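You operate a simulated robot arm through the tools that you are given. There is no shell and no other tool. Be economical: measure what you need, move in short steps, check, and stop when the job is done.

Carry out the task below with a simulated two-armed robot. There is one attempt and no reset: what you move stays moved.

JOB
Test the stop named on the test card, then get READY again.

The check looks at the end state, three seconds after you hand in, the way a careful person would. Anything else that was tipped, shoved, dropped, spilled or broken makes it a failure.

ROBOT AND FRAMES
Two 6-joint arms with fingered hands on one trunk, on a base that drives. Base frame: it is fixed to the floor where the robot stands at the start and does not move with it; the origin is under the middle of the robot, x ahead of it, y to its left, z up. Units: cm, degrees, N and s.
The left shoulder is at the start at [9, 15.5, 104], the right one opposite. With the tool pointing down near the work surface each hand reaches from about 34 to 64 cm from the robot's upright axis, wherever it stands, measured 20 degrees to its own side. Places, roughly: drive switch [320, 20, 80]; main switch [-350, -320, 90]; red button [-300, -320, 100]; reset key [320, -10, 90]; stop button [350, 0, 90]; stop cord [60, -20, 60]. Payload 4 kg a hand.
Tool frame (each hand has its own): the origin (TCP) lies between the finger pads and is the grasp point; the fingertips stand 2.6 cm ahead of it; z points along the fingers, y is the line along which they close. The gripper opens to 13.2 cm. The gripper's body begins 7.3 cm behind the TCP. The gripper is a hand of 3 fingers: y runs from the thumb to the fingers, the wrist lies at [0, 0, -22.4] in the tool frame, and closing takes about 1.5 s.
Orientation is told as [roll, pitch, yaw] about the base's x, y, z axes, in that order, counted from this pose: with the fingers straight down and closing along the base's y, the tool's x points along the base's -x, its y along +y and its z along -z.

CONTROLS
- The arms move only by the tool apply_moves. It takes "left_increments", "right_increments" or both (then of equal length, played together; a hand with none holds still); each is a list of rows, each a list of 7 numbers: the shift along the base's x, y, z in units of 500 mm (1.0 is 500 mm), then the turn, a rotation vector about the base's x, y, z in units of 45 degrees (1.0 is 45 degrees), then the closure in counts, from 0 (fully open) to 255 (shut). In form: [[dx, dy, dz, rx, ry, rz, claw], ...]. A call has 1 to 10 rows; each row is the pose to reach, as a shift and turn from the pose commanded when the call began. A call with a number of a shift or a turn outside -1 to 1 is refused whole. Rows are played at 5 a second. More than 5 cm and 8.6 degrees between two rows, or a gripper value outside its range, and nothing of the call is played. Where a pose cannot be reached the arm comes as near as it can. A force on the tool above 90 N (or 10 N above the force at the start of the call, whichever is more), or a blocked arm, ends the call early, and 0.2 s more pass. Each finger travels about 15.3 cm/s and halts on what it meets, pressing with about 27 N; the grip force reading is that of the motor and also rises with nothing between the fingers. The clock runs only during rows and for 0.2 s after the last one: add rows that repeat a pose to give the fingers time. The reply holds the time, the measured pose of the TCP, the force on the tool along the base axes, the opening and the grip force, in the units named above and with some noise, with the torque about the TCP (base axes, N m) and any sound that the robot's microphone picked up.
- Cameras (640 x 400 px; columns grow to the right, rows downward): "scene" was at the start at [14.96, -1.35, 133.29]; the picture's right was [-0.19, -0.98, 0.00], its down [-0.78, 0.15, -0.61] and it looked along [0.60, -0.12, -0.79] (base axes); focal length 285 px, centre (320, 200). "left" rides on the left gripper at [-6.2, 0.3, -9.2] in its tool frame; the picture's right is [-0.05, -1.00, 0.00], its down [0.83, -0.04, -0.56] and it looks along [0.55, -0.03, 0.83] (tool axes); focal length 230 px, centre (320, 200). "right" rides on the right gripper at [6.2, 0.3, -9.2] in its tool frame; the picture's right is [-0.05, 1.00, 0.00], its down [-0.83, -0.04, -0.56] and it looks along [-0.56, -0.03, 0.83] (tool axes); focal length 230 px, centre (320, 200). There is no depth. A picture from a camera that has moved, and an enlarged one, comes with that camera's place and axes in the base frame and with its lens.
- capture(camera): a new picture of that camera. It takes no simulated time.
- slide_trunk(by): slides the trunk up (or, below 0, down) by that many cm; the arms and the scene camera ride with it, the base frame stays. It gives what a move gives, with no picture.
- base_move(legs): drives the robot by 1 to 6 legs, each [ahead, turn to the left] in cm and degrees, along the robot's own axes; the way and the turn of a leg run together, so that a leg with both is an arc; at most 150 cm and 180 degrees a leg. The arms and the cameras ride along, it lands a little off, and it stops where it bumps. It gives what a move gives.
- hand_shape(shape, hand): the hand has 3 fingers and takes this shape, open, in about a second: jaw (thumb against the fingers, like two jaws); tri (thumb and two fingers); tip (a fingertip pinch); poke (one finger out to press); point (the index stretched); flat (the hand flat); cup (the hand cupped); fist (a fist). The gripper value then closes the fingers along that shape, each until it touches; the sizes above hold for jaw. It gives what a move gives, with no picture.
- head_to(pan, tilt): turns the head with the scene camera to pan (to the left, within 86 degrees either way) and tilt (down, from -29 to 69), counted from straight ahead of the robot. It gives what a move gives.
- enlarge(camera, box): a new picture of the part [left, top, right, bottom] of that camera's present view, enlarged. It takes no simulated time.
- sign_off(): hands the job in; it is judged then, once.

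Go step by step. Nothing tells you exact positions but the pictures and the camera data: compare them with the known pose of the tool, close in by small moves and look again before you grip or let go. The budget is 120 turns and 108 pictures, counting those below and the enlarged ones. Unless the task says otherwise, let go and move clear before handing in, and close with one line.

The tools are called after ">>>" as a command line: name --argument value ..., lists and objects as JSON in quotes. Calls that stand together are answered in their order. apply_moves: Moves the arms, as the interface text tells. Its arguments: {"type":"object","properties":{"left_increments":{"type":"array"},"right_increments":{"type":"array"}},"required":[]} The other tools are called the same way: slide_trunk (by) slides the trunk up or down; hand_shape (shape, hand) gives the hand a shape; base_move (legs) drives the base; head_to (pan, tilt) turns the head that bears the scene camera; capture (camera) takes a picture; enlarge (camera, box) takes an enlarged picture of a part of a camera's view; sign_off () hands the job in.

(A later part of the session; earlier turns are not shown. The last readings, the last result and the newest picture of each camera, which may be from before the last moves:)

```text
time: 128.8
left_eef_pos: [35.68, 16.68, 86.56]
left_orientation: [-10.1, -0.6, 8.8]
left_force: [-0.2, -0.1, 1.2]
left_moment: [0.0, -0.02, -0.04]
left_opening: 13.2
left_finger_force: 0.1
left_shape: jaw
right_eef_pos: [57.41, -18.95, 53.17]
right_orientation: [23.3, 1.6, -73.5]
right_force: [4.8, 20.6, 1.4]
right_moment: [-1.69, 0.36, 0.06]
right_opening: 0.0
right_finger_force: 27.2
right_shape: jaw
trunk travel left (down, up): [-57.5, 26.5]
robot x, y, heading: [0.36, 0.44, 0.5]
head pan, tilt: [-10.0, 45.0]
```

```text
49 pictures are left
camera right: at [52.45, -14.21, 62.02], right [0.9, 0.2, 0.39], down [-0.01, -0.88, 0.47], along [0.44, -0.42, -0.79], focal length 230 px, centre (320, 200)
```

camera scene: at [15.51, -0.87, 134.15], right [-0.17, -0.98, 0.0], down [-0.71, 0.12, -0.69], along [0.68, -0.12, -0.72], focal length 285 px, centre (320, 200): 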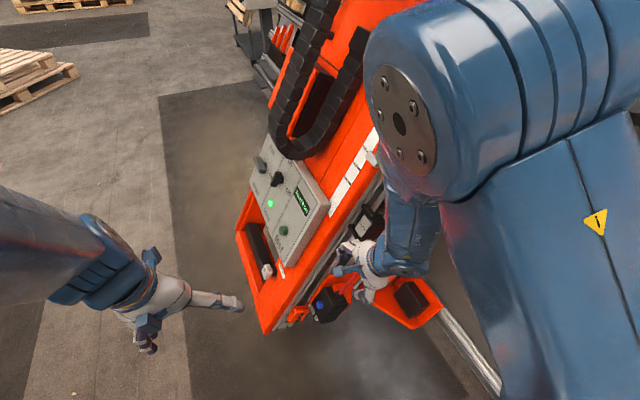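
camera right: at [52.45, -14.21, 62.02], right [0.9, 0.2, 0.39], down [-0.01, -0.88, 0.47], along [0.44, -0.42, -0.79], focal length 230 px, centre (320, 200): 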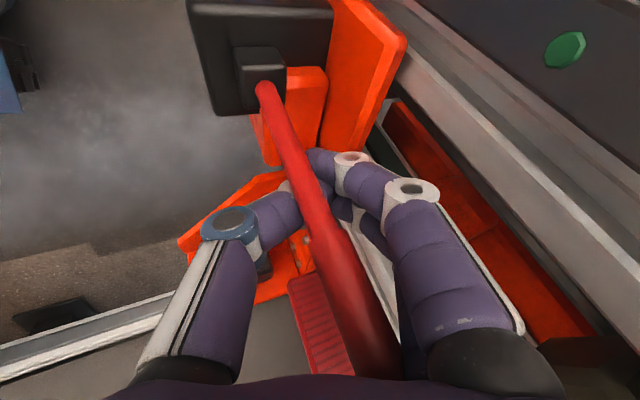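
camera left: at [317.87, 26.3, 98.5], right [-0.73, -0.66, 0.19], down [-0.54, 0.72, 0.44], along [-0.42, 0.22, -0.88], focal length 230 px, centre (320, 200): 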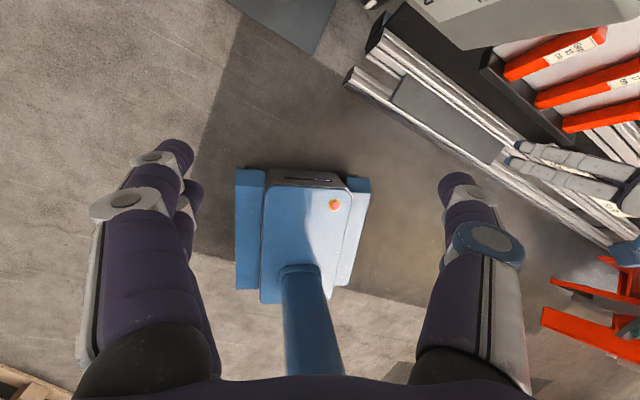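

The fingers have met behind the cord, so it is hooked inside the hand. I pull it outward gently and listen.

>>> apply_moves --right_increments '[[-0.006, 0.016, 0.011, 0, 0, 0, 255], [-0.012, 0.032, 0.022, 0, 0, 0, 255], [-0.018, 0.048, 0.033, 0, 0, 0, 255], [-0.018, 0.048, 0.033, 0, 0, 0, 255]]'

>>> capture --camera "right"

```text
time: 129.8
left_eef_pos: [35.53, 16.61, 86.59]
left_orientation: [-10.0, -0.5, 8.8]
left_force: [1.1, 0.1, -0.3]
left_moment: [0.01, -0.01, -0.05]
left_opening: 13.22
left_finger_force: 0.1
left_shape: jaw
right_eef_pos: [56.25, -16.52, 54.76]
right_orientation: [23.4, 1.8, -73.5]
right_force: [-0.4, 0.0, 0.4]
right_moment: [0.02, 0.01, 0.0]
right_opening: 0.01
right_finger_force: 26.8
right_shape: jaw
trunk travel left (down, up): [-57.5, 26.5]
robot x, y, heading: [0.17, 0.18, 0.8]
head pan, tilt: [-10.0, 45.0]
```

```text
48 pictures are left
camera right: at [51.39, -11.88, 63.67], right [0.9, 0.2, 0.39], down [-0.01, -0.88, 0.47], along [0.44, -0.42, -0.79], focal length 230 px, centre (320, 200)
```

right: 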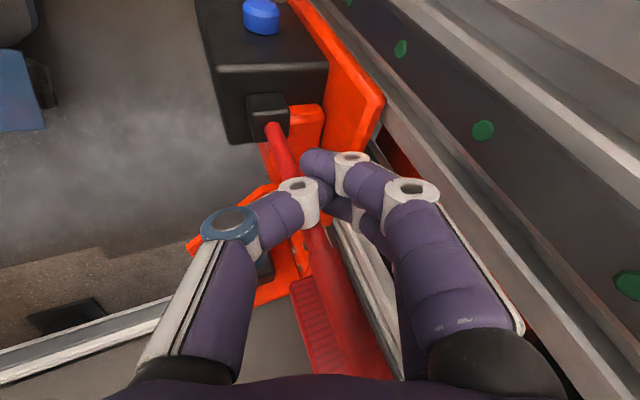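

It slipped free: the first closing was too shallow and the second too deep. I open, go to the depth between the two, and close again.

>>> apply_moves --right_increments '[[0, 0, 0, 0, 0, 0, 165], [0, 0, 0, 0, 0, 0, 165], [0.005, -0.016, -0.006, 0, 0, 0, 165], [0.008, -0.034, -0.012, 0, 0, 0, 165], [0.008, -0.034, -0.012, 0, 0, 0, 165]]'

>>> capture --camera "right"

```text
time: 131.0
left_eef_pos: [35.62, 16.59, 86.72]
left_orientation: [-10.0, -0.6, 8.9]
left_force: [-0.6, -0.5, -0.1]
left_moment: [-0.02, -0.03, 0.02]
left_opening: 13.2
left_finger_force: 0.1
left_shape: jaw
right_eef_pos: [56.78, -18.36, 54.25]
right_orientation: [23.3, 1.8, -73.4]
right_force: [-0.3, -0.2, -0.5]
right_moment: [0.02, 0.04, 0.01]
right_opening: 4.62
right_finger_force: 0.1
right_shape: jaw
trunk travel left (down, up): [-57.5, 26.5]
robot x, y, heading: [0.22, 0.52, 0.6]
head pan, tilt: [-10.0, 45.0]
```

```text
47 pictures are left
camera right: at [51.84, -13.65, 63.05], right [0.9, 0.2, 0.39], down [-0.01, -0.88, 0.47], along [0.44, -0.42, -0.79], focal length 230 px, centre (320, 200)
```

right: 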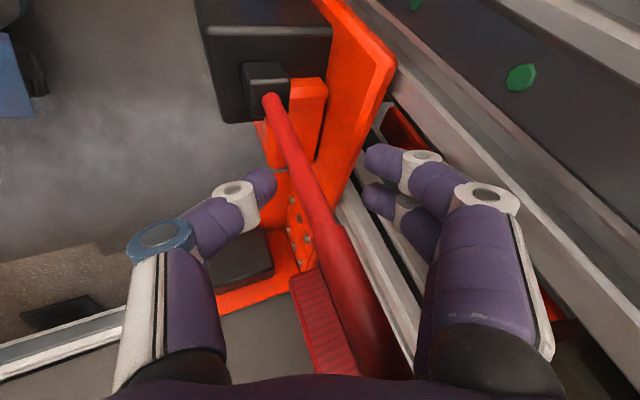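

>>> apply_moves --right_increments '[[0, 0, 0, 0, 0, 0, 200], [0, 0, 0, 0, 0, 0, 240], [0, 0, 0, 0, 0, 0, 255], [0, 0, 0, 0, 0, 0, 255], [0, 0, 0, 0, 0, 0, 255]]'

>>> capture --camera "right"

```text
time: 132.2
left_eef_pos: [35.6, 16.51, 86.66]
left_orientation: [-9.9, -0.6, 9.0]
left_force: [0.5, 0.4, 0.1]
left_moment: [-0.02, -0.02, -0.03]
left_opening: 13.2
left_finger_force: 0.1
left_shape: jaw
right_eef_pos: [56.76, -18.31, 54.26]
right_orientation: [23.3, 1.7, -73.4]
right_force: [0.1, 0.3, -0.2]
right_moment: [0.0, -0.01, -0.01]
right_opening: 0.01
right_finger_force: 27.0
right_shape: jaw
trunk travel left (down, up): [-57.5, 26.5]
robot x, y, heading: [0.2, 0.09, 0.6]
head pan, tilt: [-10.0, 45.0]
```

```text
46 pictures are left
camera right: at [51.85, -13.61, 63.05], right [0.9, 0.2, 0.39], down [-0.01, -0.88, 0.47], along [0.44, -0.42, -0.79], focal length 230 px, centre (320, 200)
```

right: 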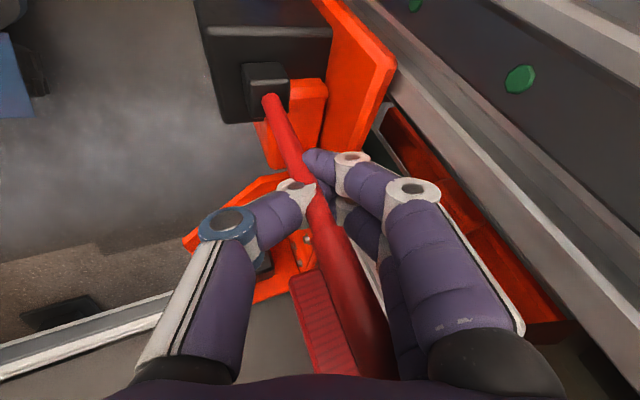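

The thin part of the cord passes through without catching; the thicker grip section begins just above. I open, slide up about 4.5 cm along the cord and look.

>>> apply_moves --right_increments '[[0, 0, 0, 0, 0, 0, 165], [0, 0, 0, 0, 0, 0, 165], [-0.006, 0.012, 0.01, 0, 0, 0, 165], [0.0, -0.01, 0.04, 0, 0, 0, 165], [0.01, -0.035, 0.08, 0, 0, 0, 165], [0.01, -0.035, 0.08, 0, 0, 0, 165]]'

>>> capture --camera "right"

>>> enlarge --camera "scene" --box '[290, 160, 450, 300]'

```text
time: 133.6
left_eef_pos: [35.62, 16.54, 86.55]
left_orientation: [-10.0, -0.5, 8.9]
left_force: [-0.1, -1.0, 0.3]
left_moment: [-0.04, 0.02, 0.0]
left_opening: 13.19
left_finger_force: 0.0
left_shape: jaw
right_eef_pos: [57.43, -20.08, 58.43]
right_orientation: [23.2, 1.7, -73.5]
right_force: [-0.2, -0.2, -0.1]
right_moment: [-0.01, -0.01, -0.01]
right_opening: 4.61
right_finger_force: 0.1
right_shape: jaw
trunk travel left (down, up): [-57.5, 26.5]
robot x, y, heading: [0.12, 0.49, 0.7]
head pan, tilt: [-10.0, 45.0]
```

```text
45 pictures are left
camera right: at [52.48, -15.43, 67.29], right [0.9, 0.2, 0.39], down [-0.01, -0.88, 0.47], along [0.44, -0.42, -0.79], focal length 230 px, centre (320, 200)
```

right: 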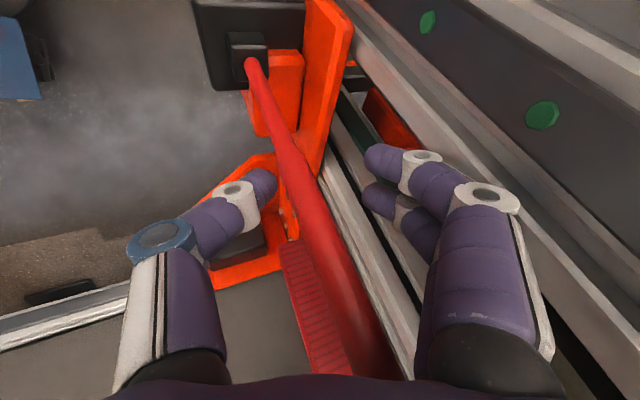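

```text
2.86 times, centred on (370, 230) of scene
camera zoom: at [15.65, -0.85, 134.13], right [-0.16, -0.99, 0.0], down [-0.71, 0.11, -0.69], along [0.68, -0.11, -0.72], focal length 814 px, centre (177, 114)
```

zoom: 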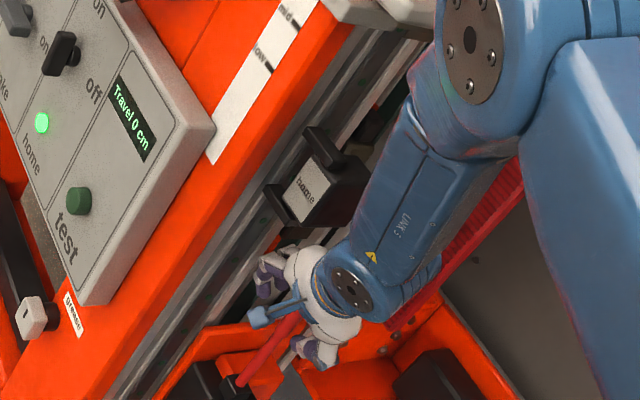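

The cord's thick section is between the fingers. I centre by 0.6 cm and close.

>>> apply_moves --right_increments '[[-0.011, -0.002, -0.005, 0, 0, 0, 165], [-0.011, -0.002, -0.005, 0, 0, 0, 200], [-0.011, -0.002, -0.005, 0, 0, 0, 235], [-0.011, -0.002, -0.005, 0, 0, 0, 255], [-0.011, -0.002, -0.005, 0, 0, 0, 255]]'

>>> capture --camera "right"

```text
time: 134.8
left_eef_pos: [35.65, 16.39, 86.62]
left_orientation: [-9.9, -0.4, 8.9]
left_force: [0.1, 0.3, 0.6]
left_moment: [-0.01, -0.01, 0.0]
left_opening: 13.19
left_finger_force: 0.0
left_shape: jaw
right_eef_pos: [56.75, -20.33, 58.12]
right_orientation: [23.2, 1.6, -73.4]
right_force: [-1.4, -1.1, -4.9]
right_moment: [-0.16, 0.28, 0.08]
right_opening: 0.4
right_finger_force: 27.0
right_shape: jaw
trunk travel left (down, up): [-57.5, 26.5]
robot x, y, heading: [-0.05, 0.48, 0.5]
head pan, tilt: [-10.0, 45.0]
```

```text
43 pictures are left
camera right: at [51.83, -15.49, 66.94], right [0.9, 0.2, 0.39], down [-0.01, -0.88, 0.47], along [0.44, -0.42, -0.79], focal length 230 px, centre (320, 200)
```

right: 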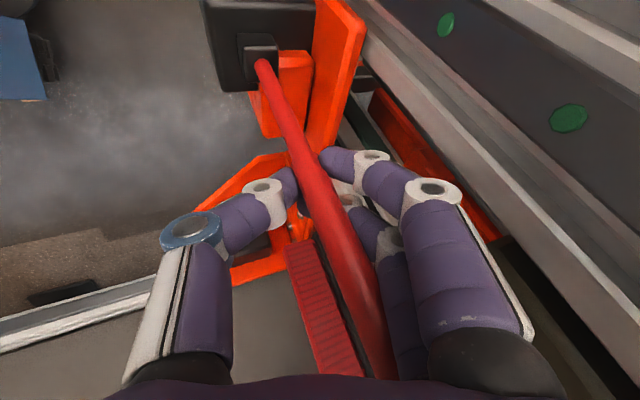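

Now it is gripped: the fingers stopped on the cord. I pull outward in small steps.

>>> apply_moves --right_increments '[[-0.005, 0.014, 0.01, 0, 0, 0, 255], [-0.01, 0.028, 0.02, 0, 0, 0, 255], [-0.015, 0.042, 0.03, 0, 0, 0, 255], [-0.02, 0.056, 0.04, 0, 0, 0, 255], [-0.02, 0.056, 0.04, 0, 0, 0, 255]]'

>>> capture --camera "right"

```text
time: 136.0
left_eef_pos: [36.01, 16.55, 86.39]
left_orientation: [-10.1, -0.3, 8.9]
left_force: [0.3, 0.6, 0.8]
left_moment: [-0.01, -0.01, 0.0]
left_opening: 13.22
left_finger_force: 0.0
left_shape: jaw
right_eef_pos: [55.87, -17.38, 59.84]
right_orientation: [23.0, 1.9, -73.3]
right_force: [11.6, 8.1, -24.4]
right_moment: [-0.17, 0.34, 0.16]
right_opening: 0.28
right_finger_force: 26.4
right_shape: jaw
trunk travel left (down, up): [-57.5, 26.5]
robot x, y, heading: [0.13, 0.48, 0.6]
head pan, tilt: [-10.0, 45.0]
```

```text
42 pictures are left
camera right: at [50.96, -12.6, 68.68], right [0.9, 0.2, 0.39], down [0.0, -0.88, 0.47], along [0.44, -0.42, -0.79], focal length 230 px, centre (320, 200)
```

right: 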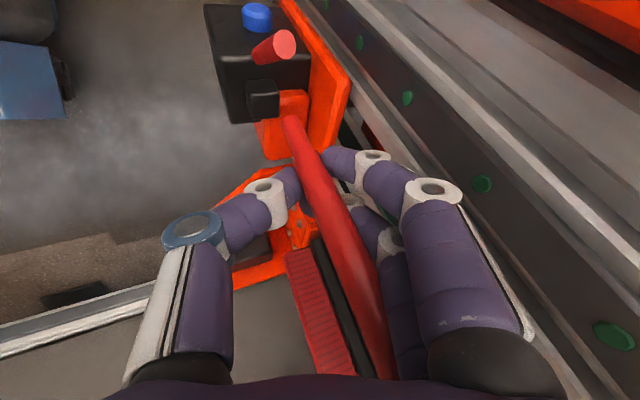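

A red trip indicator has popped out next to the blue reset: the stop tripped. I ease the cord back and let go.

>>> apply_moves --right_increments '[[0.005, -0.014, -0.01, 0, 0, 0, 255], [0.01, -0.028, -0.02, 0, 0, 0, 255], [0.017, -0.048, -0.034, 0, 0, 0, 255], [0.017, -0.05, -0.034, 0, 0, 0, 220], [0.017, -0.05, -0.034, 0, 0, 0, 165], [0.017, -0.05, -0.034, 0, 0, 0, 150]]'

>>> capture --camera "right"

```text
time: 137.4
left_eef_pos: [35.56, 16.47, 86.53]
left_orientation: [-9.9, -0.5, 9.0]
left_force: [-1.0, 0.1, 1.2]
left_moment: [0.03, -0.03, 0.06]
left_opening: 13.21
left_finger_force: 0.1
left_shape: jaw
right_eef_pos: [56.54, -19.73, 58.36]
right_orientation: [23.2, 1.7, -73.4]
right_force: [0.8, 0.3, 1.2]
right_moment: [-0.01, -0.01, -0.01]
right_opening: 5.37
right_finger_force: 0.1
right_shape: jaw
trunk travel left (down, up): [-57.5, 26.5]
robot x, y, heading: [0.14, 0.19, 0.6]
head pan, tilt: [-10.0, 45.0]
```

```text
41 pictures are left
camera right: at [51.67, -15.11, 67.14], right [0.9, 0.2, 0.39], down [-0.01, -0.88, 0.47], along [0.44, -0.42, -0.79], focal length 230 px, centre (320, 200)
```

right: 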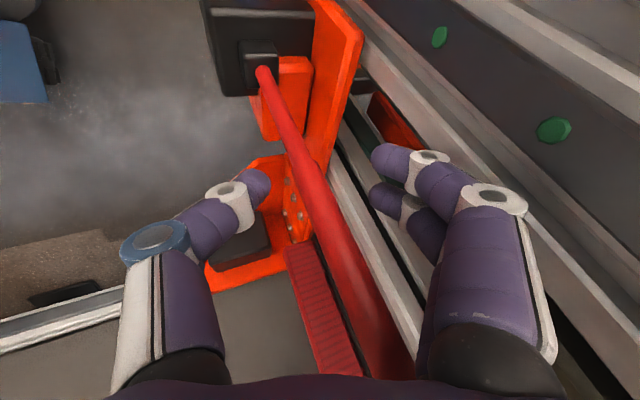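

The cord is back home. I back out the way I came in.

>>> apply_moves --right_increments '[[-0.04, 0.038, 0.07, 0, 0, 0, 128], [-0.08, 0.076, 0.14, 0, 0, 0, 128], [-0.12, 0.115, 0.21, 0, 0, 0, 128], [-0.12, 0.115, 0.21, 0, 0, 0, 128]]'

>>> capture --camera "right"

```text
time: 138.4
left_eef_pos: [35.69, 16.33, 86.6]
left_orientation: [-9.9, -0.5, 8.9]
left_force: [-0.6, -0.3, -0.8]
left_moment: [0.03, 0.02, -0.02]
left_opening: 13.19
left_finger_force: 0.1
left_shape: jaw
right_eef_pos: [50.43, -14.18, 68.81]
right_orientation: [23.3, 1.6, -73.4]
right_force: [-0.5, -0.2, 0.2]
right_moment: [-0.03, 0.04, 0.04]
right_opening: 6.52
right_finger_force: 0.0
right_shape: jaw
trunk travel left (down, up): [-57.5, 26.5]
robot x, y, heading: [-0.25, 0.53, 0.4]
head pan, tilt: [-10.0, 45.0]
```

```text
40 pictures are left
camera right: at [45.44, -9.38, 77.67], right [0.9, 0.2, 0.39], down [-0.01, -0.88, 0.47], along [0.44, -0.42, -0.79], focal length 230 px, centre (320, 200)
```

right: 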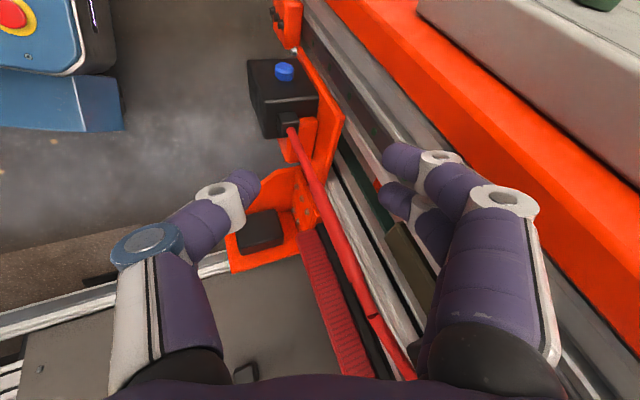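

The red piece seen while pulling may just have been the bent cord. I check the console and the lamps for whether the stop tripped.

>>> head_to --pan 0 --tilt 15

>>> enlarge --camera "scene" --box '[300, 140, 348, 170]'

>>> enlarge --camera "right" --box '[230, 40, 350, 115]'

```text
time: 139.4
left_eef_pos: [35.58, 16.56, 86.6]
left_orientation: [-9.9, -0.6, 9.0]
left_force: [0.8, -0.1, 0.6]
left_moment: [-0.01, -0.01, -0.04]
left_opening: 13.2
left_finger_force: 0.1
left_shape: jaw
right_eef_pos: [50.4, -14.05, 68.84]
right_orientation: [23.4, 1.7, -73.5]
right_force: [0.3, -0.2, -0.7]
right_moment: [0.02, -0.02, 0.01]
right_opening: 6.51
right_finger_force: 0.1
right_shape: jaw
trunk travel left (down, up): [-57.5, 26.5]
robot x, y, heading: [0.07, 0.25, 0.5]
head pan, tilt: [0.0, 15.0]
```

```text
13.33 times, centred on (324, 155) of scene
camera zoom: at [17.04, 0.53, 138.78], right [0.01, -1.0, 0.0], down [-0.28, 0.0, -0.96], along [0.96, 0.01, -0.28], focal length 3796 px, centre (267, 800)
```

zoom: 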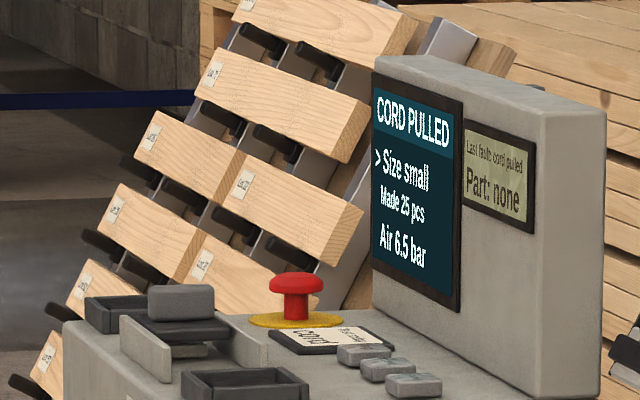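

```text
5.33 times, centred on (290, 78) of right
camera zoom: at [45.42, -9.33, 77.69], right [0.9, 0.2, 0.39], down [-0.01, -0.88, 0.47], along [0.44, -0.42, -0.79], focal length 1227 px, centre (480, 853)
```

zoom: 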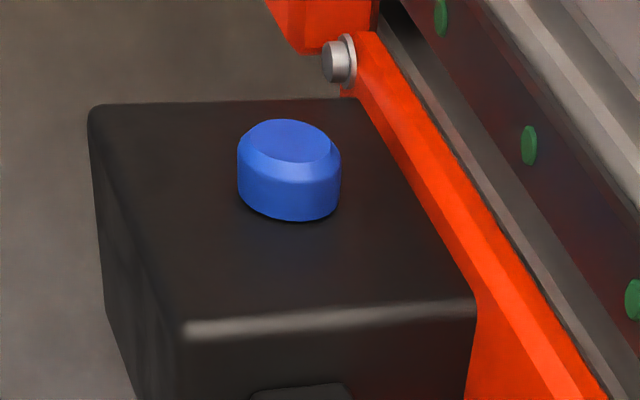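

The screen reads "CORD PULLED", so the test worked and the switch is latched. Now I press the blue reset at about (55,-8,43) with closed fingertips; first I straighten the hand and go above it.

>>> apply_moves --right_increments '[[-0.01, 0.06, 0, -0.055, 0.15, 0, 200], [-0.02, 0.12, -0.02, -0.11, 0.3, 0, 255], [-0.02, 0.18, -0.06, -0.166, 0.46, 0, 255], [-0.01, 0.2, -0.12, -0.166, 0.46, 0, 255], [-0.01, 0.2, -0.15, -0.166, 0.46, 0, 255], [-0.01, 0.2, -0.15, -0.166, 0.46, 0, 255]]'

>>> capture --camera "right"

>>> head_to --pan -5 --tilt 50

>>> capture --camera "scene"

```text
time: 140.8
left_eef_pos: [35.55, 16.53, 86.73]
left_orientation: [-9.9, -0.6, 8.9]
left_force: [0.0, 0.0, -0.2]
left_moment: [-0.01, -0.03, -0.01]
left_opening: 13.18
left_finger_force: 0.1
left_shape: jaw
right_eef_pos: [51.79, -6.49, 60.41]
right_orientation: [1.2, 0.3, -74.0]
right_force: [0.3, -0.8, 0.5]
right_moment: [0.03, 0.01, -0.01]
right_opening: 0.0
right_finger_force: 27.0
right_shape: jaw
right hand out of reach, approached as far as the arm can: row 2, 3, 4, 5, 6
trunk travel left (down, up): [-57.5, 26.5]
robot x, y, heading: [0.09, 0.19, 0.6]
head pan, tilt: [0.0, 15.0]
```

```text
37 pictures are left
camera right: at [50.12, -0.54, 69.67], right [0.97, 0.23, 0.02], down [0.18, -0.82, 0.55], along [0.14, -0.53, -0.84], focal length 230 px, centre (320, 200)
```

right: 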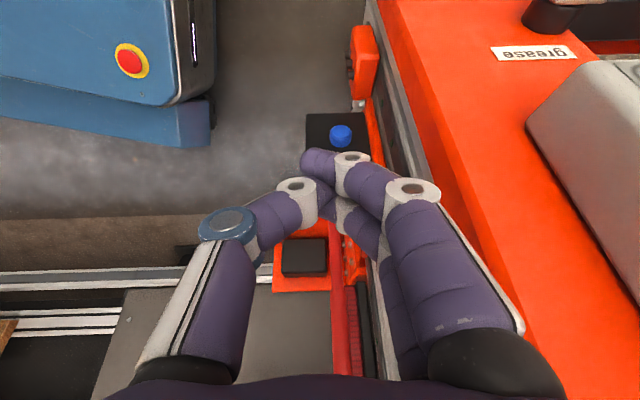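

```text
time: 141.8
left_eef_pos: [35.64, 16.55, 86.6]
left_orientation: [-9.9, -0.7, 8.9]
left_force: [0.0, 0.3, -0.1]
left_moment: [-0.01, 0.0, -0.02]
left_opening: 13.18
left_finger_force: 0.0
left_shape: jaw
right_eef_pos: [51.85, -6.55, 60.54]
right_orientation: [1.4, 0.2, -74.0]
right_force: [-0.1, 0.5, -0.3]
right_moment: [0.05, 0.01, 0.02]
right_opening: 0.01
right_finger_force: 26.7
right_shape: jaw
trunk travel left (down, up): [-57.5, 26.5]
robot x, y, heading: [0.26, 0.14, 0.6]
head pan, tilt: [-5.0, 50.0]
```

```text
36 pictures are left
camera scene: at [15.26, -0.13, 133.46], right [-0.08, -1.0, 0.0], down [-0.78, 0.06, -0.63], along [0.63, -0.05, -0.78], focal length 285 px, centre (320, 200)
```

scene: 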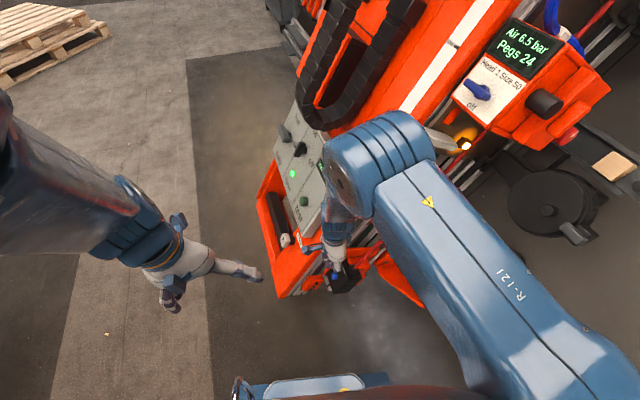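

The yaw is straining the arm; I turn the hand back 45° in yaw, which the button does not need.

>>> apply_moves --right_increments '[[0, 0, 0, 0, 0, 0.17, 255], [0, 0, 0, 0, 0, 0.34, 255], [0, 0, 0, 0, 0, 0.51, 255], [0, 0, 0, 0, 0, 0.68, 255], [0, 0, 0, 0, 0, 0.85, 255], [0, 0, 0, 0, 0, 1.0, 255], [0, 0, 0, 0, 0, 1.0, 255]]'

>>> capture --camera "right"

```text
time: 143.4
left_eef_pos: [35.59, 16.69, 86.73]
left_orientation: [-9.9, -0.6, 8.9]
left_force: [-0.1, -0.2, -0.2]
left_moment: [-0.03, -0.01, 0.02]
left_opening: 13.18
left_finger_force: 0.0
left_shape: jaw
right_eef_pos: [51.79, -6.35, 60.39]
right_orientation: [1.2, 0.4, -28.8]
right_force: [0.8, 0.7, -0.3]
right_moment: [0.01, 0.0, 0.03]
right_opening: 0.0
right_finger_force: 27.0
right_shape: jaw
trunk travel left (down, up): [-57.5, 26.5]
robot x, y, heading: [0.22, 0.52, 0.9]
head pan, tilt: [-5.0, 50.0]
```

```text
35 pictures are left
camera right: at [46.42, -3.33, 69.74], right [0.53, 0.85, 0.02], down [0.7, -0.45, 0.55], along [0.48, -0.27, -0.84], focal length 230 px, centre (320, 200)
```

right: 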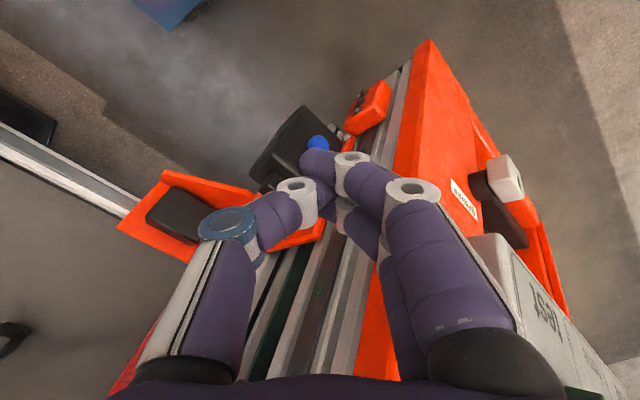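

Blue button confirmed at about (54.6,-7.9,43.4). I descend to a point 4 cm out from it.

>>> apply_moves --right_increments '[[0.01, 0.03, -0.08, 0, 0, 0, 255], [0.03, 0.035, -0.16, 0, 0, 0, 255], [0.042, 0.035, -0.24, 0, 0, 0, 255], [0.042, 0.035, -0.246, 0, 0, 0, 255]]'

>>> capture --camera "right"

>>> enlarge --camera "scene" --box '[270, 200, 398, 310]'

```text
time: 144.4
left_eef_pos: [35.53, 16.64, 86.66]
left_orientation: [-10.0, -0.6, 8.9]
left_force: [-1.2, -0.2, -0.1]
left_moment: [-0.03, 0.01, -0.01]
left_opening: 13.18
left_finger_force: 0.1
left_shape: jaw
right_eef_pos: [53.71, -4.7, 48.09]
right_orientation: [1.3, 0.4, -28.8]
right_force: [0.2, 0.8, -0.1]
right_moment: [0.0, 0.01, -0.01]
right_opening: 0.01
right_finger_force: 27.9
right_shape: jaw
trunk travel left (down, up): [-57.5, 26.5]
robot x, y, heading: [-0.09, 0.41, 0.6]
head pan, tilt: [-5.0, 50.0]
```

```text
34 pictures are left
camera right: at [48.42, -1.64, 57.37], right [0.53, 0.85, 0.02], down [0.7, -0.45, 0.55], along [0.48, -0.27, -0.84], focal length 230 px, centre (320, 200)
```

right: 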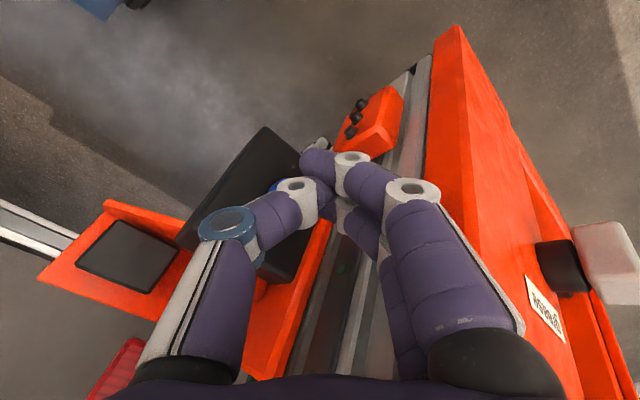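

```text
3.64 times, centred on (334, 255) of scene
camera zoom: at [15.22, -0.11, 133.46], right [-0.08, -1.0, 0.0], down [-0.78, 0.06, -0.63], along [0.63, -0.05, -0.78], focal length 1035 px, centre (269, 0)
```

zoom: 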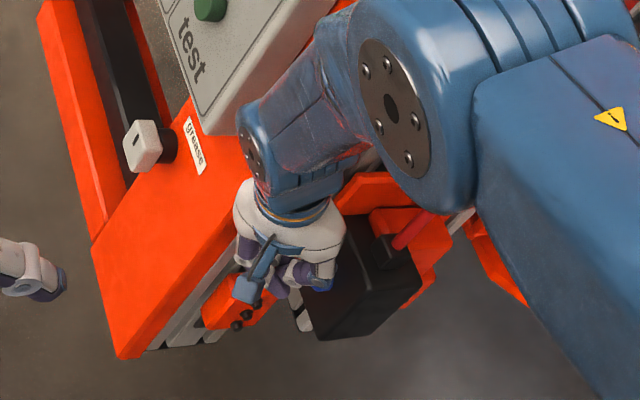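

I press along the button's axis in small steps.

>>> apply_moves --right_increments '[[0.0084, -0.0236, -0.0165, 0, 0, 0, 255], [0.0168, -0.047, -0.033, 0, 0, 0, 255], [0.021, -0.058, -0.041, 0, 0, 0, 255], [0.0246, -0.069, -0.048, 0, 0, 0, 255], [0.0246, -0.069, -0.048, 0, 0, 0, 255]]'

>>> enlarge --camera "scene" --box '[270, 200, 398, 310]'

```text
time: 145.6
left_eef_pos: [35.4, 16.7, 86.69]
left_orientation: [-10.1, -0.8, 8.9]
left_force: [0.7, -0.8, -0.3]
left_moment: [0.02, 0.01, 0.01]
left_opening: 13.22
left_finger_force: 0.1
left_shape: jaw
right_eef_pos: [55.37, -7.83, 46.11]
right_orientation: [1.6, 0.1, -28.8]
right_force: [8.3, 17.9, 24.5]
right_moment: [0.43, -0.38, 0.18]
right_opening: 0.02
right_finger_force: 26.7
right_shape: jaw
trunk travel left (down, up): [-57.5, 26.5]
robot x, y, heading: [0.1, 0.2, 0.7]
head pan, tilt: [-5.0, 50.0]
heard: click
```

```text
3.64 times, centred on (334, 255) of scene
camera zoom: at [14.99, 0.08, 133.51], right [-0.08, -1.0, 0.0], down [-0.77, 0.06, -0.63], along [0.63, -0.05, -0.78], focal length 1035 px, centre (269, 0)
```

zoom: 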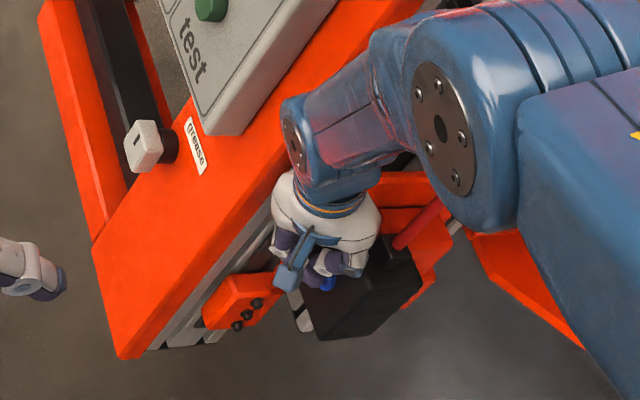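

A click was heard: the cord switch is reset. I back off outward and up and check the console.

>>> apply_moves --right_increments '[[-0.02, 0.05, 0.04, 0, 0, 0, 255], [-0.03, 0.06, 0.12, 0, 0, 0, 255], [-0.05, 0.05, 0.2, 0, 0, 0, 255], [-0.09, 0.03, 0.28, 0, 0, 0, 255], [-0.14, 0.0, 0.36, 0, 0, 0, 255], [-0.18, -0.03, 0.44, 0, 0, 0, 255], [-0.18, -0.06, 0.52, 0, 0, 0, 255], [-0.18, -0.1, 0.6, 0, 0, 0, 255]]'

>>> head_to --pan 0 --tilt 15

>>> enlarge --camera "scene" --box '[300, 140, 348, 170]'

```text
time: 147.6
left_eef_pos: [32.81, 16.63, 85.65]
left_orientation: [-9.6, 2.3, 8.9]
left_force: [0.6, 0.1, 0.7]
left_moment: [0.03, -0.01, -0.02]
left_opening: 13.2
left_finger_force: 0.1
left_shape: jaw
right_eef_pos: [38.22, -13.59, 69.33]
right_orientation: [-2.6, 11.6, -31.9]
right_force: [0.0, -0.7, 0.3]
right_moment: [-0.01, -0.02, -0.05]
right_opening: 0.01
right_finger_force: 26.9
right_shape: jaw
right hand out of reach, approached as far as the arm can: row 5, 6, 7
trunk travel left (down, up): [-57.5, 26.5]
robot x, y, heading: [0.5, 0.49, 0.7]
head pan, tilt: [-5.0, 50.0]
stopped in row 8 (right hand): the arm was blocked; the commanded pose is now the measured one
```

```text
time: 148.6
left_eef_pos: [32.95, 16.67, 85.69]
left_orientation: [-9.9, 2.0, 9.0]
left_force: [-0.6, 0.4, 0.3]
left_moment: [0.02, 0.01, -0.02]
left_opening: 13.21
left_finger_force: 0.1
left_shape: jaw
right_eef_pos: [38.88, -13.43, 69.87]
right_orientation: [-2.0, 11.2, -31.9]
right_force: [-1.5, 0.3, 0.0]
right_moment: [0.03, 0.02, -0.01]
right_opening: 0.01
right_finger_force: 27.3
right_shape: jaw
trunk travel left (down, up): [-57.5, 26.5]
robot x, y, heading: [0.08, 0.31, 0.8]
head pan, tilt: [0.0, 15.0]
```

```text
13.33 times, centred on (324, 155) of scene
camera zoom: at [16.99, -0.02, 138.38], right [-0.05, -1.0, 0.0], down [-0.32, 0.01, -0.95], along [0.95, -0.05, -0.32], focal length 3796 px, centre (267, 800)
```

zoom: 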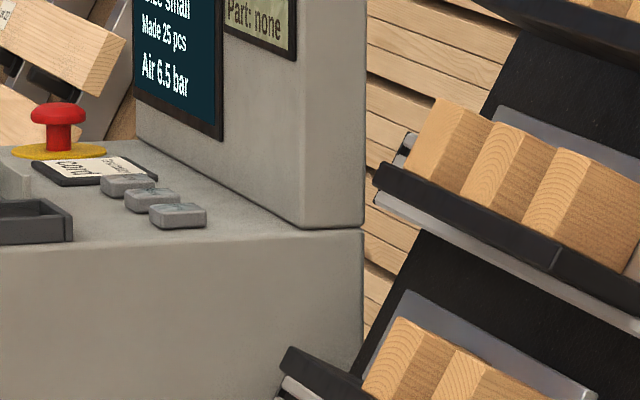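

>>> enlarge --camera "scene" --box '[284, 114, 348, 154]'

>>> capture --camera "scene"

```text
10.00 times, centred on (316, 134) of scene
camera zoom: at [16.99, -0.02, 138.38], right [-0.05, -1.0, 0.0], down [-0.32, 0.01, -0.95], along [0.95, -0.05, -0.32], focal length 2847 px, centre (360, 860)
```

zoom: 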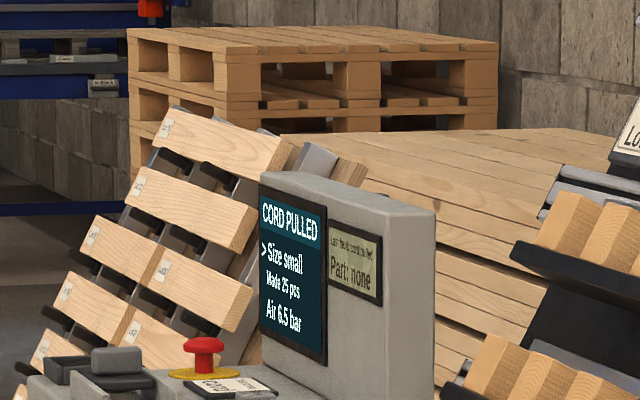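

```text
29 pictures are left
camera scene: at [16.99, -0.02, 138.38], right [-0.05, -1.0, 0.0], down [-0.32, 0.01, -0.95], along [0.95, -0.05, -0.32], focal length 285 px, centre (320, 200)
```

scene: 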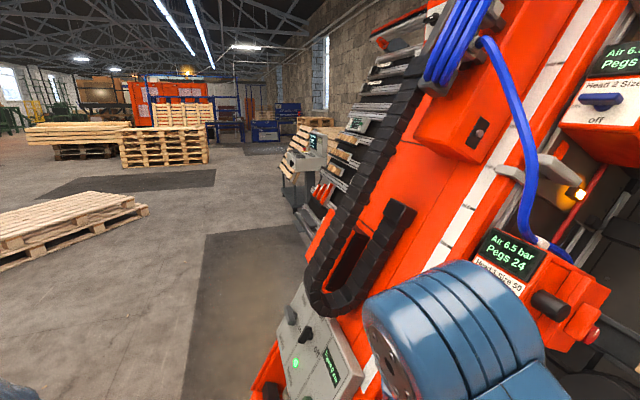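

The screen still says CORD PULLED, so the console Reset key is needed too. I back away from the machine before re-posing the arm.

>>> base_move --legs '[[-25, 0]]'

>>> apply_moves --right_increments '[[0.04, -0.06, 0.02, 0.02, -0.05, 0.14, 255], [0.08, -0.12, 0.04, 0.03, -0.1, 0.28, 255], [0.14, -0.16, 0.06, 0.04, -0.15, 0.42, 255], [0.2, -0.2, 0.08, 0.04, -0.2, 0.56, 255], [0.24, -0.2, 0.1, 0.04, -0.24, 0.7, 255], [0.24, -0.2, 0.1, 0.04, -0.24, 0.7, 255]]'

>>> head_to --pan -10 --tilt 35

>>> capture --camera "scene"

```text
time: 150.4
left_eef_pos: [7.66, 16.43, 85.61]
left_orientation: [-9.7, 2.1, 8.9]
left_force: [0.7, -0.6, 0.5]
left_moment: [0.01, 0.0, -0.02]
left_opening: 13.21
left_finger_force: 0.0
left_shape: jaw
right_eef_pos: [13.77, -13.74, 69.81]
right_orientation: [-1.9, 11.0, -32.1]
right_force: [0.7, 0.6, 0.3]
right_moment: [-0.01, 0.0, -0.01]
right_opening: 0.0
right_finger_force: 27.1
right_shape: jaw
trunk travel left (down, up): [-57.5, 26.5]
robot x, y, heading: [-25.14, -0.14, 0.5]
head pan, tilt: [0.0, 15.0]
```

```text
time: 151.8
left_eef_pos: [6.95, 16.19, 85.26]
left_orientation: [-10.4, 2.9, 8.4]
left_force: [-0.2, -0.2, -1.3]
left_moment: [0.0, -0.01, -0.02]
left_opening: 13.18
left_finger_force: 0.2
left_shape: jaw
right_eef_pos: [24.7, -23.78, 75.63]
right_orientation: [3.5, 0.5, 0.2]
right_force: [0.8, 0.4, 0.4]
right_moment: [0.01, 0.01, 0.0]
right_opening: 0.0
right_finger_force: 26.6
right_shape: jaw
trunk travel left (down, up): [-57.5, 26.5]
robot x, y, heading: [-25.49, -0.06, 0.5]
head pan, tilt: [0.0, 15.0]
```

```text
time: 152.6
left_eef_pos: [6.95, 16.44, 85.22]
left_orientation: [-9.8, 2.8, 8.3]
left_force: [1.2, 0.0, 0.1]
left_moment: [0.05, -0.02, -0.02]
left_opening: 13.22
left_finger_force: 0.0
left_shape: jaw
right_eef_pos: [24.78, -23.7, 75.6]
right_orientation: [3.4, 0.4, 0.1]
right_force: [0.4, -0.5, -0.1]
right_moment: [0.01, -0.02, -0.03]
right_opening: 0.01
right_finger_force: 26.7
right_shape: jaw
trunk travel left (down, up): [-57.5, 26.5]
robot x, y, heading: [-25.23, -0.09, 0.8]
head pan, tilt: [-10.0, 35.0]
```

```text
28 pictures are left
camera scene: at [-8.97, -1.26, 135.62], right [-0.16, -0.99, 0.0], down [-0.58, 0.09, -0.81], along [0.8, -0.13, -0.59], focal length 285 px, centre (320, 200)
```

scene: 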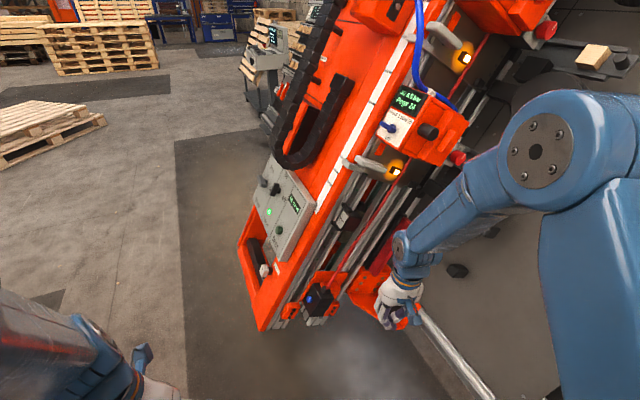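

All clear here. I extend the left hand forward a bit (to keep its elbow off the head), then retrace the route to the console.

>>> apply_moves --left_increments '[[0.08, 0, 0, 0, 0, 0, 0], [0.16, 0, 0, 0, 0, 0, 0], [0.24, 0, 0, 0, 0, 0, 0], [0.32, 0, 0, 0, 0, 0, 0], [0.32, 0, 0, 0, 0, 0, 0]]'

>>> base_move --legs '[[0, -35], [-40, 0]]'

```text
time: 153.8
left_eef_pos: [22.29, 16.43, 86.21]
left_orientation: [-9.9, 1.0, 8.9]
left_force: [-0.5, -1.0, -0.2]
left_moment: [0.01, -0.01, 0.05]
left_opening: 13.18
left_finger_force: 0.1
left_shape: jaw
right_eef_pos: [24.66, -23.69, 75.57]
right_orientation: [3.4, 0.3, 0.0]
right_force: [-0.5, 0.3, 0.3]
right_moment: [0.01, -0.06, -0.05]
right_opening: 0.02
right_finger_force: 27.2
right_shape: jaw
trunk travel left (down, up): [-57.5, 26.5]
robot x, y, heading: [-24.84, -0.24, 0.8]
head pan, tilt: [-10.0, 35.0]
```

```text
time: 156.7
left_eef_pos: [17.63, -9.35, 86.55]
left_orientation: [-9.8, 0.7, -25.0]
left_force: [-0.4, 0.4, 0.5]
left_moment: [-0.04, -0.03, 0.01]
left_opening: 13.21
left_finger_force: 0.0
left_shape: jaw
right_eef_pos: [-2.64, -43.99, 75.88]
right_orientation: [3.5, -0.1, -33.6]
right_force: [-0.4, -0.3, 0.9]
right_moment: [-0.02, -0.04, 0.02]
right_opening: 0.02
right_finger_force: 27.2
right_shape: jaw
trunk travel left (down, up): [-57.5, 26.5]
robot x, y, heading: [-29.91, 3.75, -31.9]
head pan, tilt: [-10.0, 35.0]
stopped in leg 2: the robot was blocked; the commanded pose is now the measured one
```

>>> base_move --legs '[[-28, 0]]'

```text
time: 158.7
left_eef_pos: [-6.51, 6.25, 86.74]
left_orientation: [-9.8, 0.4, -24.8]
left_force: [1.2, -0.2, 1.2]
left_moment: [0.02, -0.06, 0.01]
left_opening: 13.23
left_finger_force: 0.0
left_shape: jaw
right_eef_pos: [-26.63, -28.5, 76.32]
right_orientation: [3.5, -0.3, -33.4]
right_force: [-0.2, -0.8, -0.1]
right_moment: [0.0, -0.01, 0.01]
right_opening: 0.0
right_finger_force: 26.7
right_shape: jaw
trunk travel left (down, up): [-57.5, 26.5]
robot x, y, heading: [-54.58, 18.67, -31.4]
head pan, tilt: [-10.0, 35.0]
```

>>> base_move --legs '[[0, 64]]'

>>> base_move --legs '[[95, 0]]'

```text
time: 162.1
left_eef_pos: [-23.34, 55.08, 87.43]
left_orientation: [-10.0, -0.5, 39.0]
left_force: [0.3, -0.5, 0.1]
left_moment: [0.0, 0.0, 0.0]
left_opening: 13.2
left_finger_force: 0.2
left_shape: jaw
right_eef_pos: [-1.11, 21.51, 77.14]
right_orientation: [3.7, -1.4, 30.2]
right_force: [0.0, 0.4, -0.1]
right_moment: [0.0, 0.03, -0.02]
right_opening: 0.0
right_finger_force: 26.8
right_shape: jaw
trunk travel left (down, up): [-57.5, 26.5]
robot x, y, heading: [-53.95, 17.92, 32.1]
head pan, tilt: [-10.0, 35.0]
```

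```text
time: 167.1
left_eef_pos: [57.5, 106.1, 88.24]
left_orientation: [-10.1, -1.6, 39.2]
left_force: [-0.9, 0.0, -0.9]
left_moment: [0.0, 0.0, 0.0]
left_opening: 13.21
left_finger_force: 0.0
left_shape: jaw
right_eef_pos: [80.09, 73.08, 77.79]
right_orientation: [3.8, -2.4, 30.5]
right_force: [1.0, 0.6, -0.6]
right_moment: [0.01, -0.01, -0.01]
right_opening: 0.0
right_finger_force: 27.6
right_shape: jaw
trunk travel left (down, up): [-57.5, 26.5]
robot x, y, heading: [28.26, 69.38, 32.1]
head pan, tilt: [-10.0, 35.0]
```

On the lane again. I turn along it and drive to in front of the console, staying well back.

>>> base_move --legs '[[0, -30.5]]'

>>> base_move --legs '[[140, 0], [138, 0]]'

```text
time: 169.1
left_eef_pos: [70.48, 86.45, 89.06]
left_orientation: [-10.2, -2.7, 9.0]
left_force: [0.7, -0.2, 0.1]
left_moment: [0.0, -0.01, 0.01]
left_opening: 13.19
left_finger_force: 0.1
left_shape: jaw
right_eef_pos: [73.59, 46.76, 78.56]
right_orientation: [4.1, -3.4, 0.4]
right_force: [-0.3, -0.2, -0.5]
right_moment: [0.01, -0.02, 0.03]
right_opening: 0.0
right_finger_force: 27.3
right_shape: jaw
trunk travel left (down, up): [-57.5, 26.5]
robot x, y, heading: [28.25, 69.58, 2.3]
head pan, tilt: [-10.0, 35.0]
```

```text
time: 182.8
left_eef_pos: [350.55, 99.56, 89.68]
left_orientation: [-10.5, -3.6, 9.3]
left_force: [0.6, 0.4, -0.6]
left_moment: [-0.03, -0.01, 0.03]
left_opening: 13.2
left_finger_force: 0.0
left_shape: jaw
right_eef_pos: [353.99, 59.97, 79.49]
right_orientation: [4.1, -4.4, 0.6]
right_force: [0.5, 0.6, -0.5]
right_moment: [-0.02, 0.02, 0.01]
right_opening: 0.0
right_finger_force: 27.1
right_shape: jaw
trunk travel left (down, up): [-57.5, 26.5]
robot x, y, heading: [310.08, 82.36, 2.3]
head pan, tilt: [-10.0, 35.0]
```

>>> base_move --legs '[[0, -74]]'

>>> head_to --pan 0 --tilt 40

>>> capture --camera "scene"

```text
time: 185.5
left_eef_pos: [345.73, 65.72, 87.4]
left_orientation: [-10.3, 1.2, -42.3]
left_force: [-0.9, 0.0, -0.4]
left_moment: [0.04, -0.01, 0.02]
left_opening: 13.2
left_finger_force: 0.0
left_shape: jaw
right_eef_pos: [318.06, 37.56, 81.9]
right_orientation: [4.4, -7.5, -50.9]
right_force: [0.4, -0.2, 0.6]
right_moment: [0.01, -0.02, 0.02]
right_opening: 0.0
right_finger_force: 27.0
right_shape: jaw
trunk travel left (down, up): [-57.5, 26.5]
robot x, y, heading: [310.78, 82.97, -49.6]
head pan, tilt: [-10.0, 35.0]
stopped in leg 1: the robot was blocked; the commanded pose is now the measured one
```

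```text
time: 186.2
left_eef_pos: [345.82, 65.63, 87.36]
left_orientation: [-10.5, 1.1, -42.3]
left_force: [0.2, 0.2, 0.3]
left_moment: [-0.01, 0.02, -0.03]
left_opening: 13.19
left_finger_force: 0.1
left_shape: jaw
right_eef_pos: [318.24, 37.52, 81.82]
right_orientation: [4.3, -7.4, -50.9]
right_force: [-0.8, -0.9, -0.5]
right_moment: [-0.04, 0.01, 0.0]
right_opening: 0.0
right_finger_force: 27.2
right_shape: jaw
trunk travel left (down, up): [-57.5, 26.5]
robot x, y, heading: [310.32, 82.85, -49.8]
head pan, tilt: [0.0, 40.0]
```

```text
27 pictures are left
camera scene: at [320.86, 70.64, 134.86], right [-0.76, -0.65, 0.0], down [-0.43, 0.5, -0.75], along [0.49, -0.57, -0.66], focal length 285 px, centre (320, 200)
```

scene: 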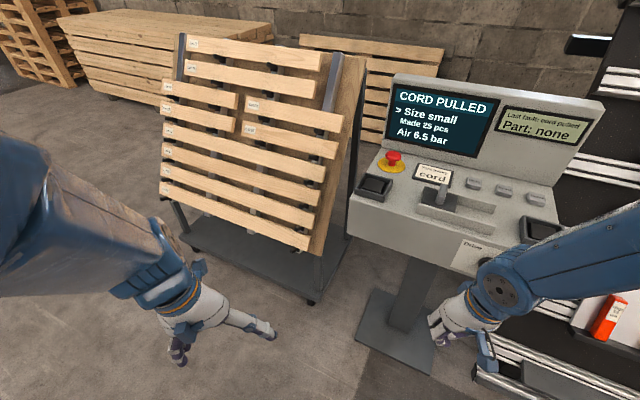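

The earlier stop was spurious again. The Reset key triangulates to (321.8,-6.6,86.3). I raise both hands above console height, then finish the turn.

>>> apply_moves --left_increments '[[0, 0, 0.08, 0, 0, 0, 0], [0, 0, 0.16, 0, 0, 0, 0], [0, 0, 0.24, 0, 0, 0, 0], [0, 0, 0.32, 0, 0, 0, 0], [0, 0, 0.4, 0, 0, 0, 0], [0, 0, 0.4, 0, 0, 0, 0]]' --right_increments '[[0, 0, 0.08, 0, 0, 0, 255], [0, 0, 0.16, 0, 0, 0, 255], [0, 0, 0.24, 0, 0, 0, 255], [0, 0, 0.32, 0, 0, 0, 255], [0, 0, 0.4, 0, 0, 0, 255], [0, 0, 0.44, 0, 0, 0, 255]]'

>>> base_move --legs '[[0, -21]]'

>>> capture --camera "scene"

```text
time: 187.6
left_eef_pos: [354.18, 55.75, 106.3]
left_orientation: [-10.7, -0.8, -42.5]
left_force: [-0.4, -0.3, -0.3]
left_moment: [0.01, -0.01, 0.0]
left_opening: 13.19
left_finger_force: 0.1
left_shape: jaw
left hand out of reach, approached as far as the arm can: row 1, 2, 3, 4, 5, 6
right_eef_pos: [323.22, 31.08, 98.69]
right_orientation: [4.3, -5.8, -51.0]
right_force: [0.2, -0.1, 0.1]
right_moment: [0.0, 0.01, 0.0]
right_opening: 0.0
right_finger_force: 27.2
right_shape: jaw
right hand out of reach, approached as far as the arm can: row 2, 3, 4, 5, 6
trunk travel left (down, up): [-57.5, 26.5]
robot x, y, heading: [310.66, 82.94, -49.5]
head pan, tilt: [0.0, 40.0]
```

```text
time: 189.2
left_eef_pos: [341.62, 41.83, 106.14]
left_orientation: [-10.8, -0.8, -63.4]
left_force: [-0.4, -0.2, -0.4]
left_moment: [-0.04, -0.03, 0.03]
left_opening: 13.2
left_finger_force: 0.1
left_shape: jaw
right_eef_pos: [303.93, 30.05, 98.54]
right_orientation: [4.4, -5.8, -71.9]
right_force: [0.2, 0.7, -0.5]
right_moment: [0.03, 0.0, -0.02]
right_opening: 0.02
right_finger_force: 27.1
right_shape: jaw
trunk travel left (down, up): [-57.5, 26.5]
robot x, y, heading: [310.69, 82.75, -70.7]
head pan, tilt: [0.0, 40.0]
```

```text
26 pictures are left
camera scene: at [315.95, 67.75, 134.85], right [-0.94, -0.33, 0.0], down [-0.22, 0.62, -0.75], along [0.25, -0.71, -0.66], focal length 285 px, centre (320, 200)
```

scene: 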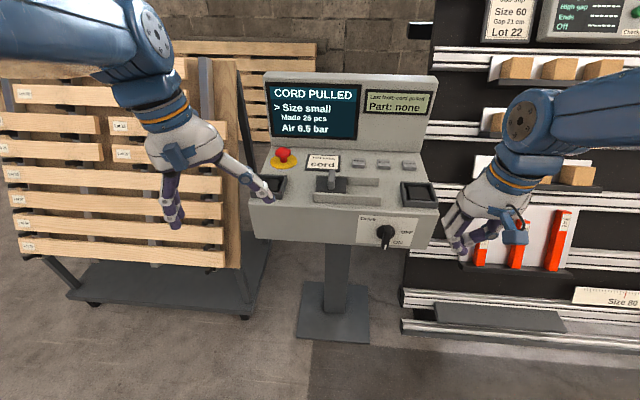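

A frontal view; Reset key again at (322,-6.3,86.3). I raise the trunk for clearance and then drive up to the console.

>>> slide_trunk --by 12

>>> base_move --legs '[[30, 0]]'

>>> capture --camera "scene"

>>> capture --camera "right"

```text
time: 190.7
left_eef_pos: [341.06, 43.43, 115.9]
left_orientation: [-10.3, 2.7, -63.3]
left_force: [1.1, -0.2, 0.6]
left_moment: [-0.02, -0.01, 0.0]
left_opening: 13.2
left_finger_force: 0.1
left_shape: jaw
right_eef_pos: [303.16, 31.99, 108.54]
right_orientation: [4.2, -2.4, -71.9]
right_force: [0.6, -0.8, -0.1]
right_moment: [-0.04, 0.0, -0.02]
right_opening: 0.0
right_finger_force: 26.9
right_shape: jaw
trunk travel left (down, up): [-69.5, 14.5]
robot x, y, heading: [310.96, 82.71, -70.5]
head pan, tilt: [0.0, 40.0]
```

```text
time: 192.8
left_eef_pos: [351.12, 15.32, 115.93]
left_orientation: [-10.3, 2.7, -63.3]
left_force: [-0.4, 0.5, 0.2]
left_moment: [-0.01, 0.02, 0.01]
left_opening: 13.19
left_finger_force: 0.1
left_shape: jaw
right_eef_pos: [313.24, 3.56, 108.58]
right_orientation: [4.2, -2.5, -71.7]
right_force: [0.4, -0.6, 0.1]
right_moment: [0.02, -0.02, 0.04]
right_opening: 0.01
right_finger_force: 26.9
right_shape: jaw
trunk travel left (down, up): [-69.5, 14.5]
robot x, y, heading: [320.59, 54.45, -70.5]
head pan, tilt: [0.0, 40.0]
```

```text
25 pictures are left
camera scene: at [326.02, 39.19, 146.86], right [-0.94, -0.33, 0.0], down [-0.22, 0.62, -0.75], along [0.25, -0.71, -0.66], focal length 285 px, centre (320, 200)
```

scene: 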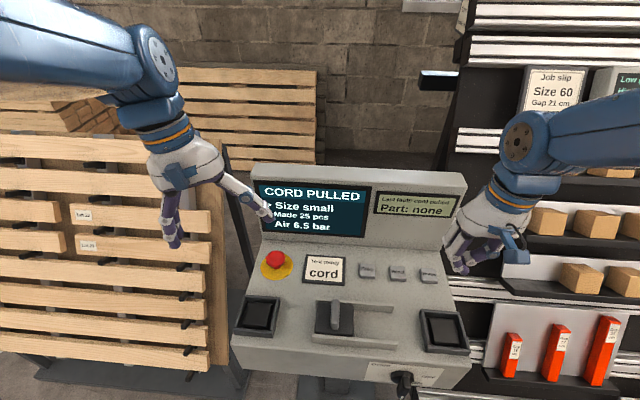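

```text
24 pictures are left
camera right: at [310.81, 9.7, 117.55], right [0.96, 0.26, 0.07], down [0.17, -0.79, 0.59], along [0.21, -0.55, -0.81], focal length 230 px, centre (320, 200)
```

right: 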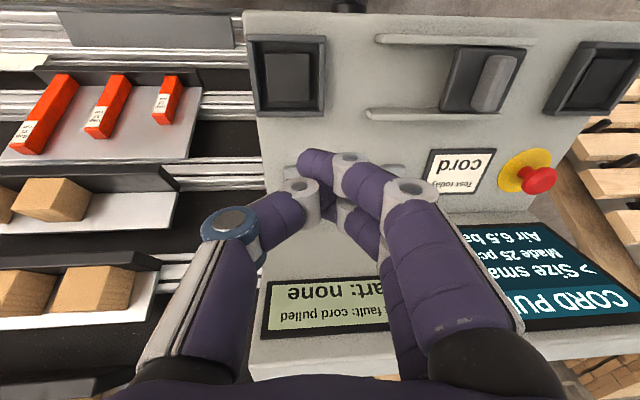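

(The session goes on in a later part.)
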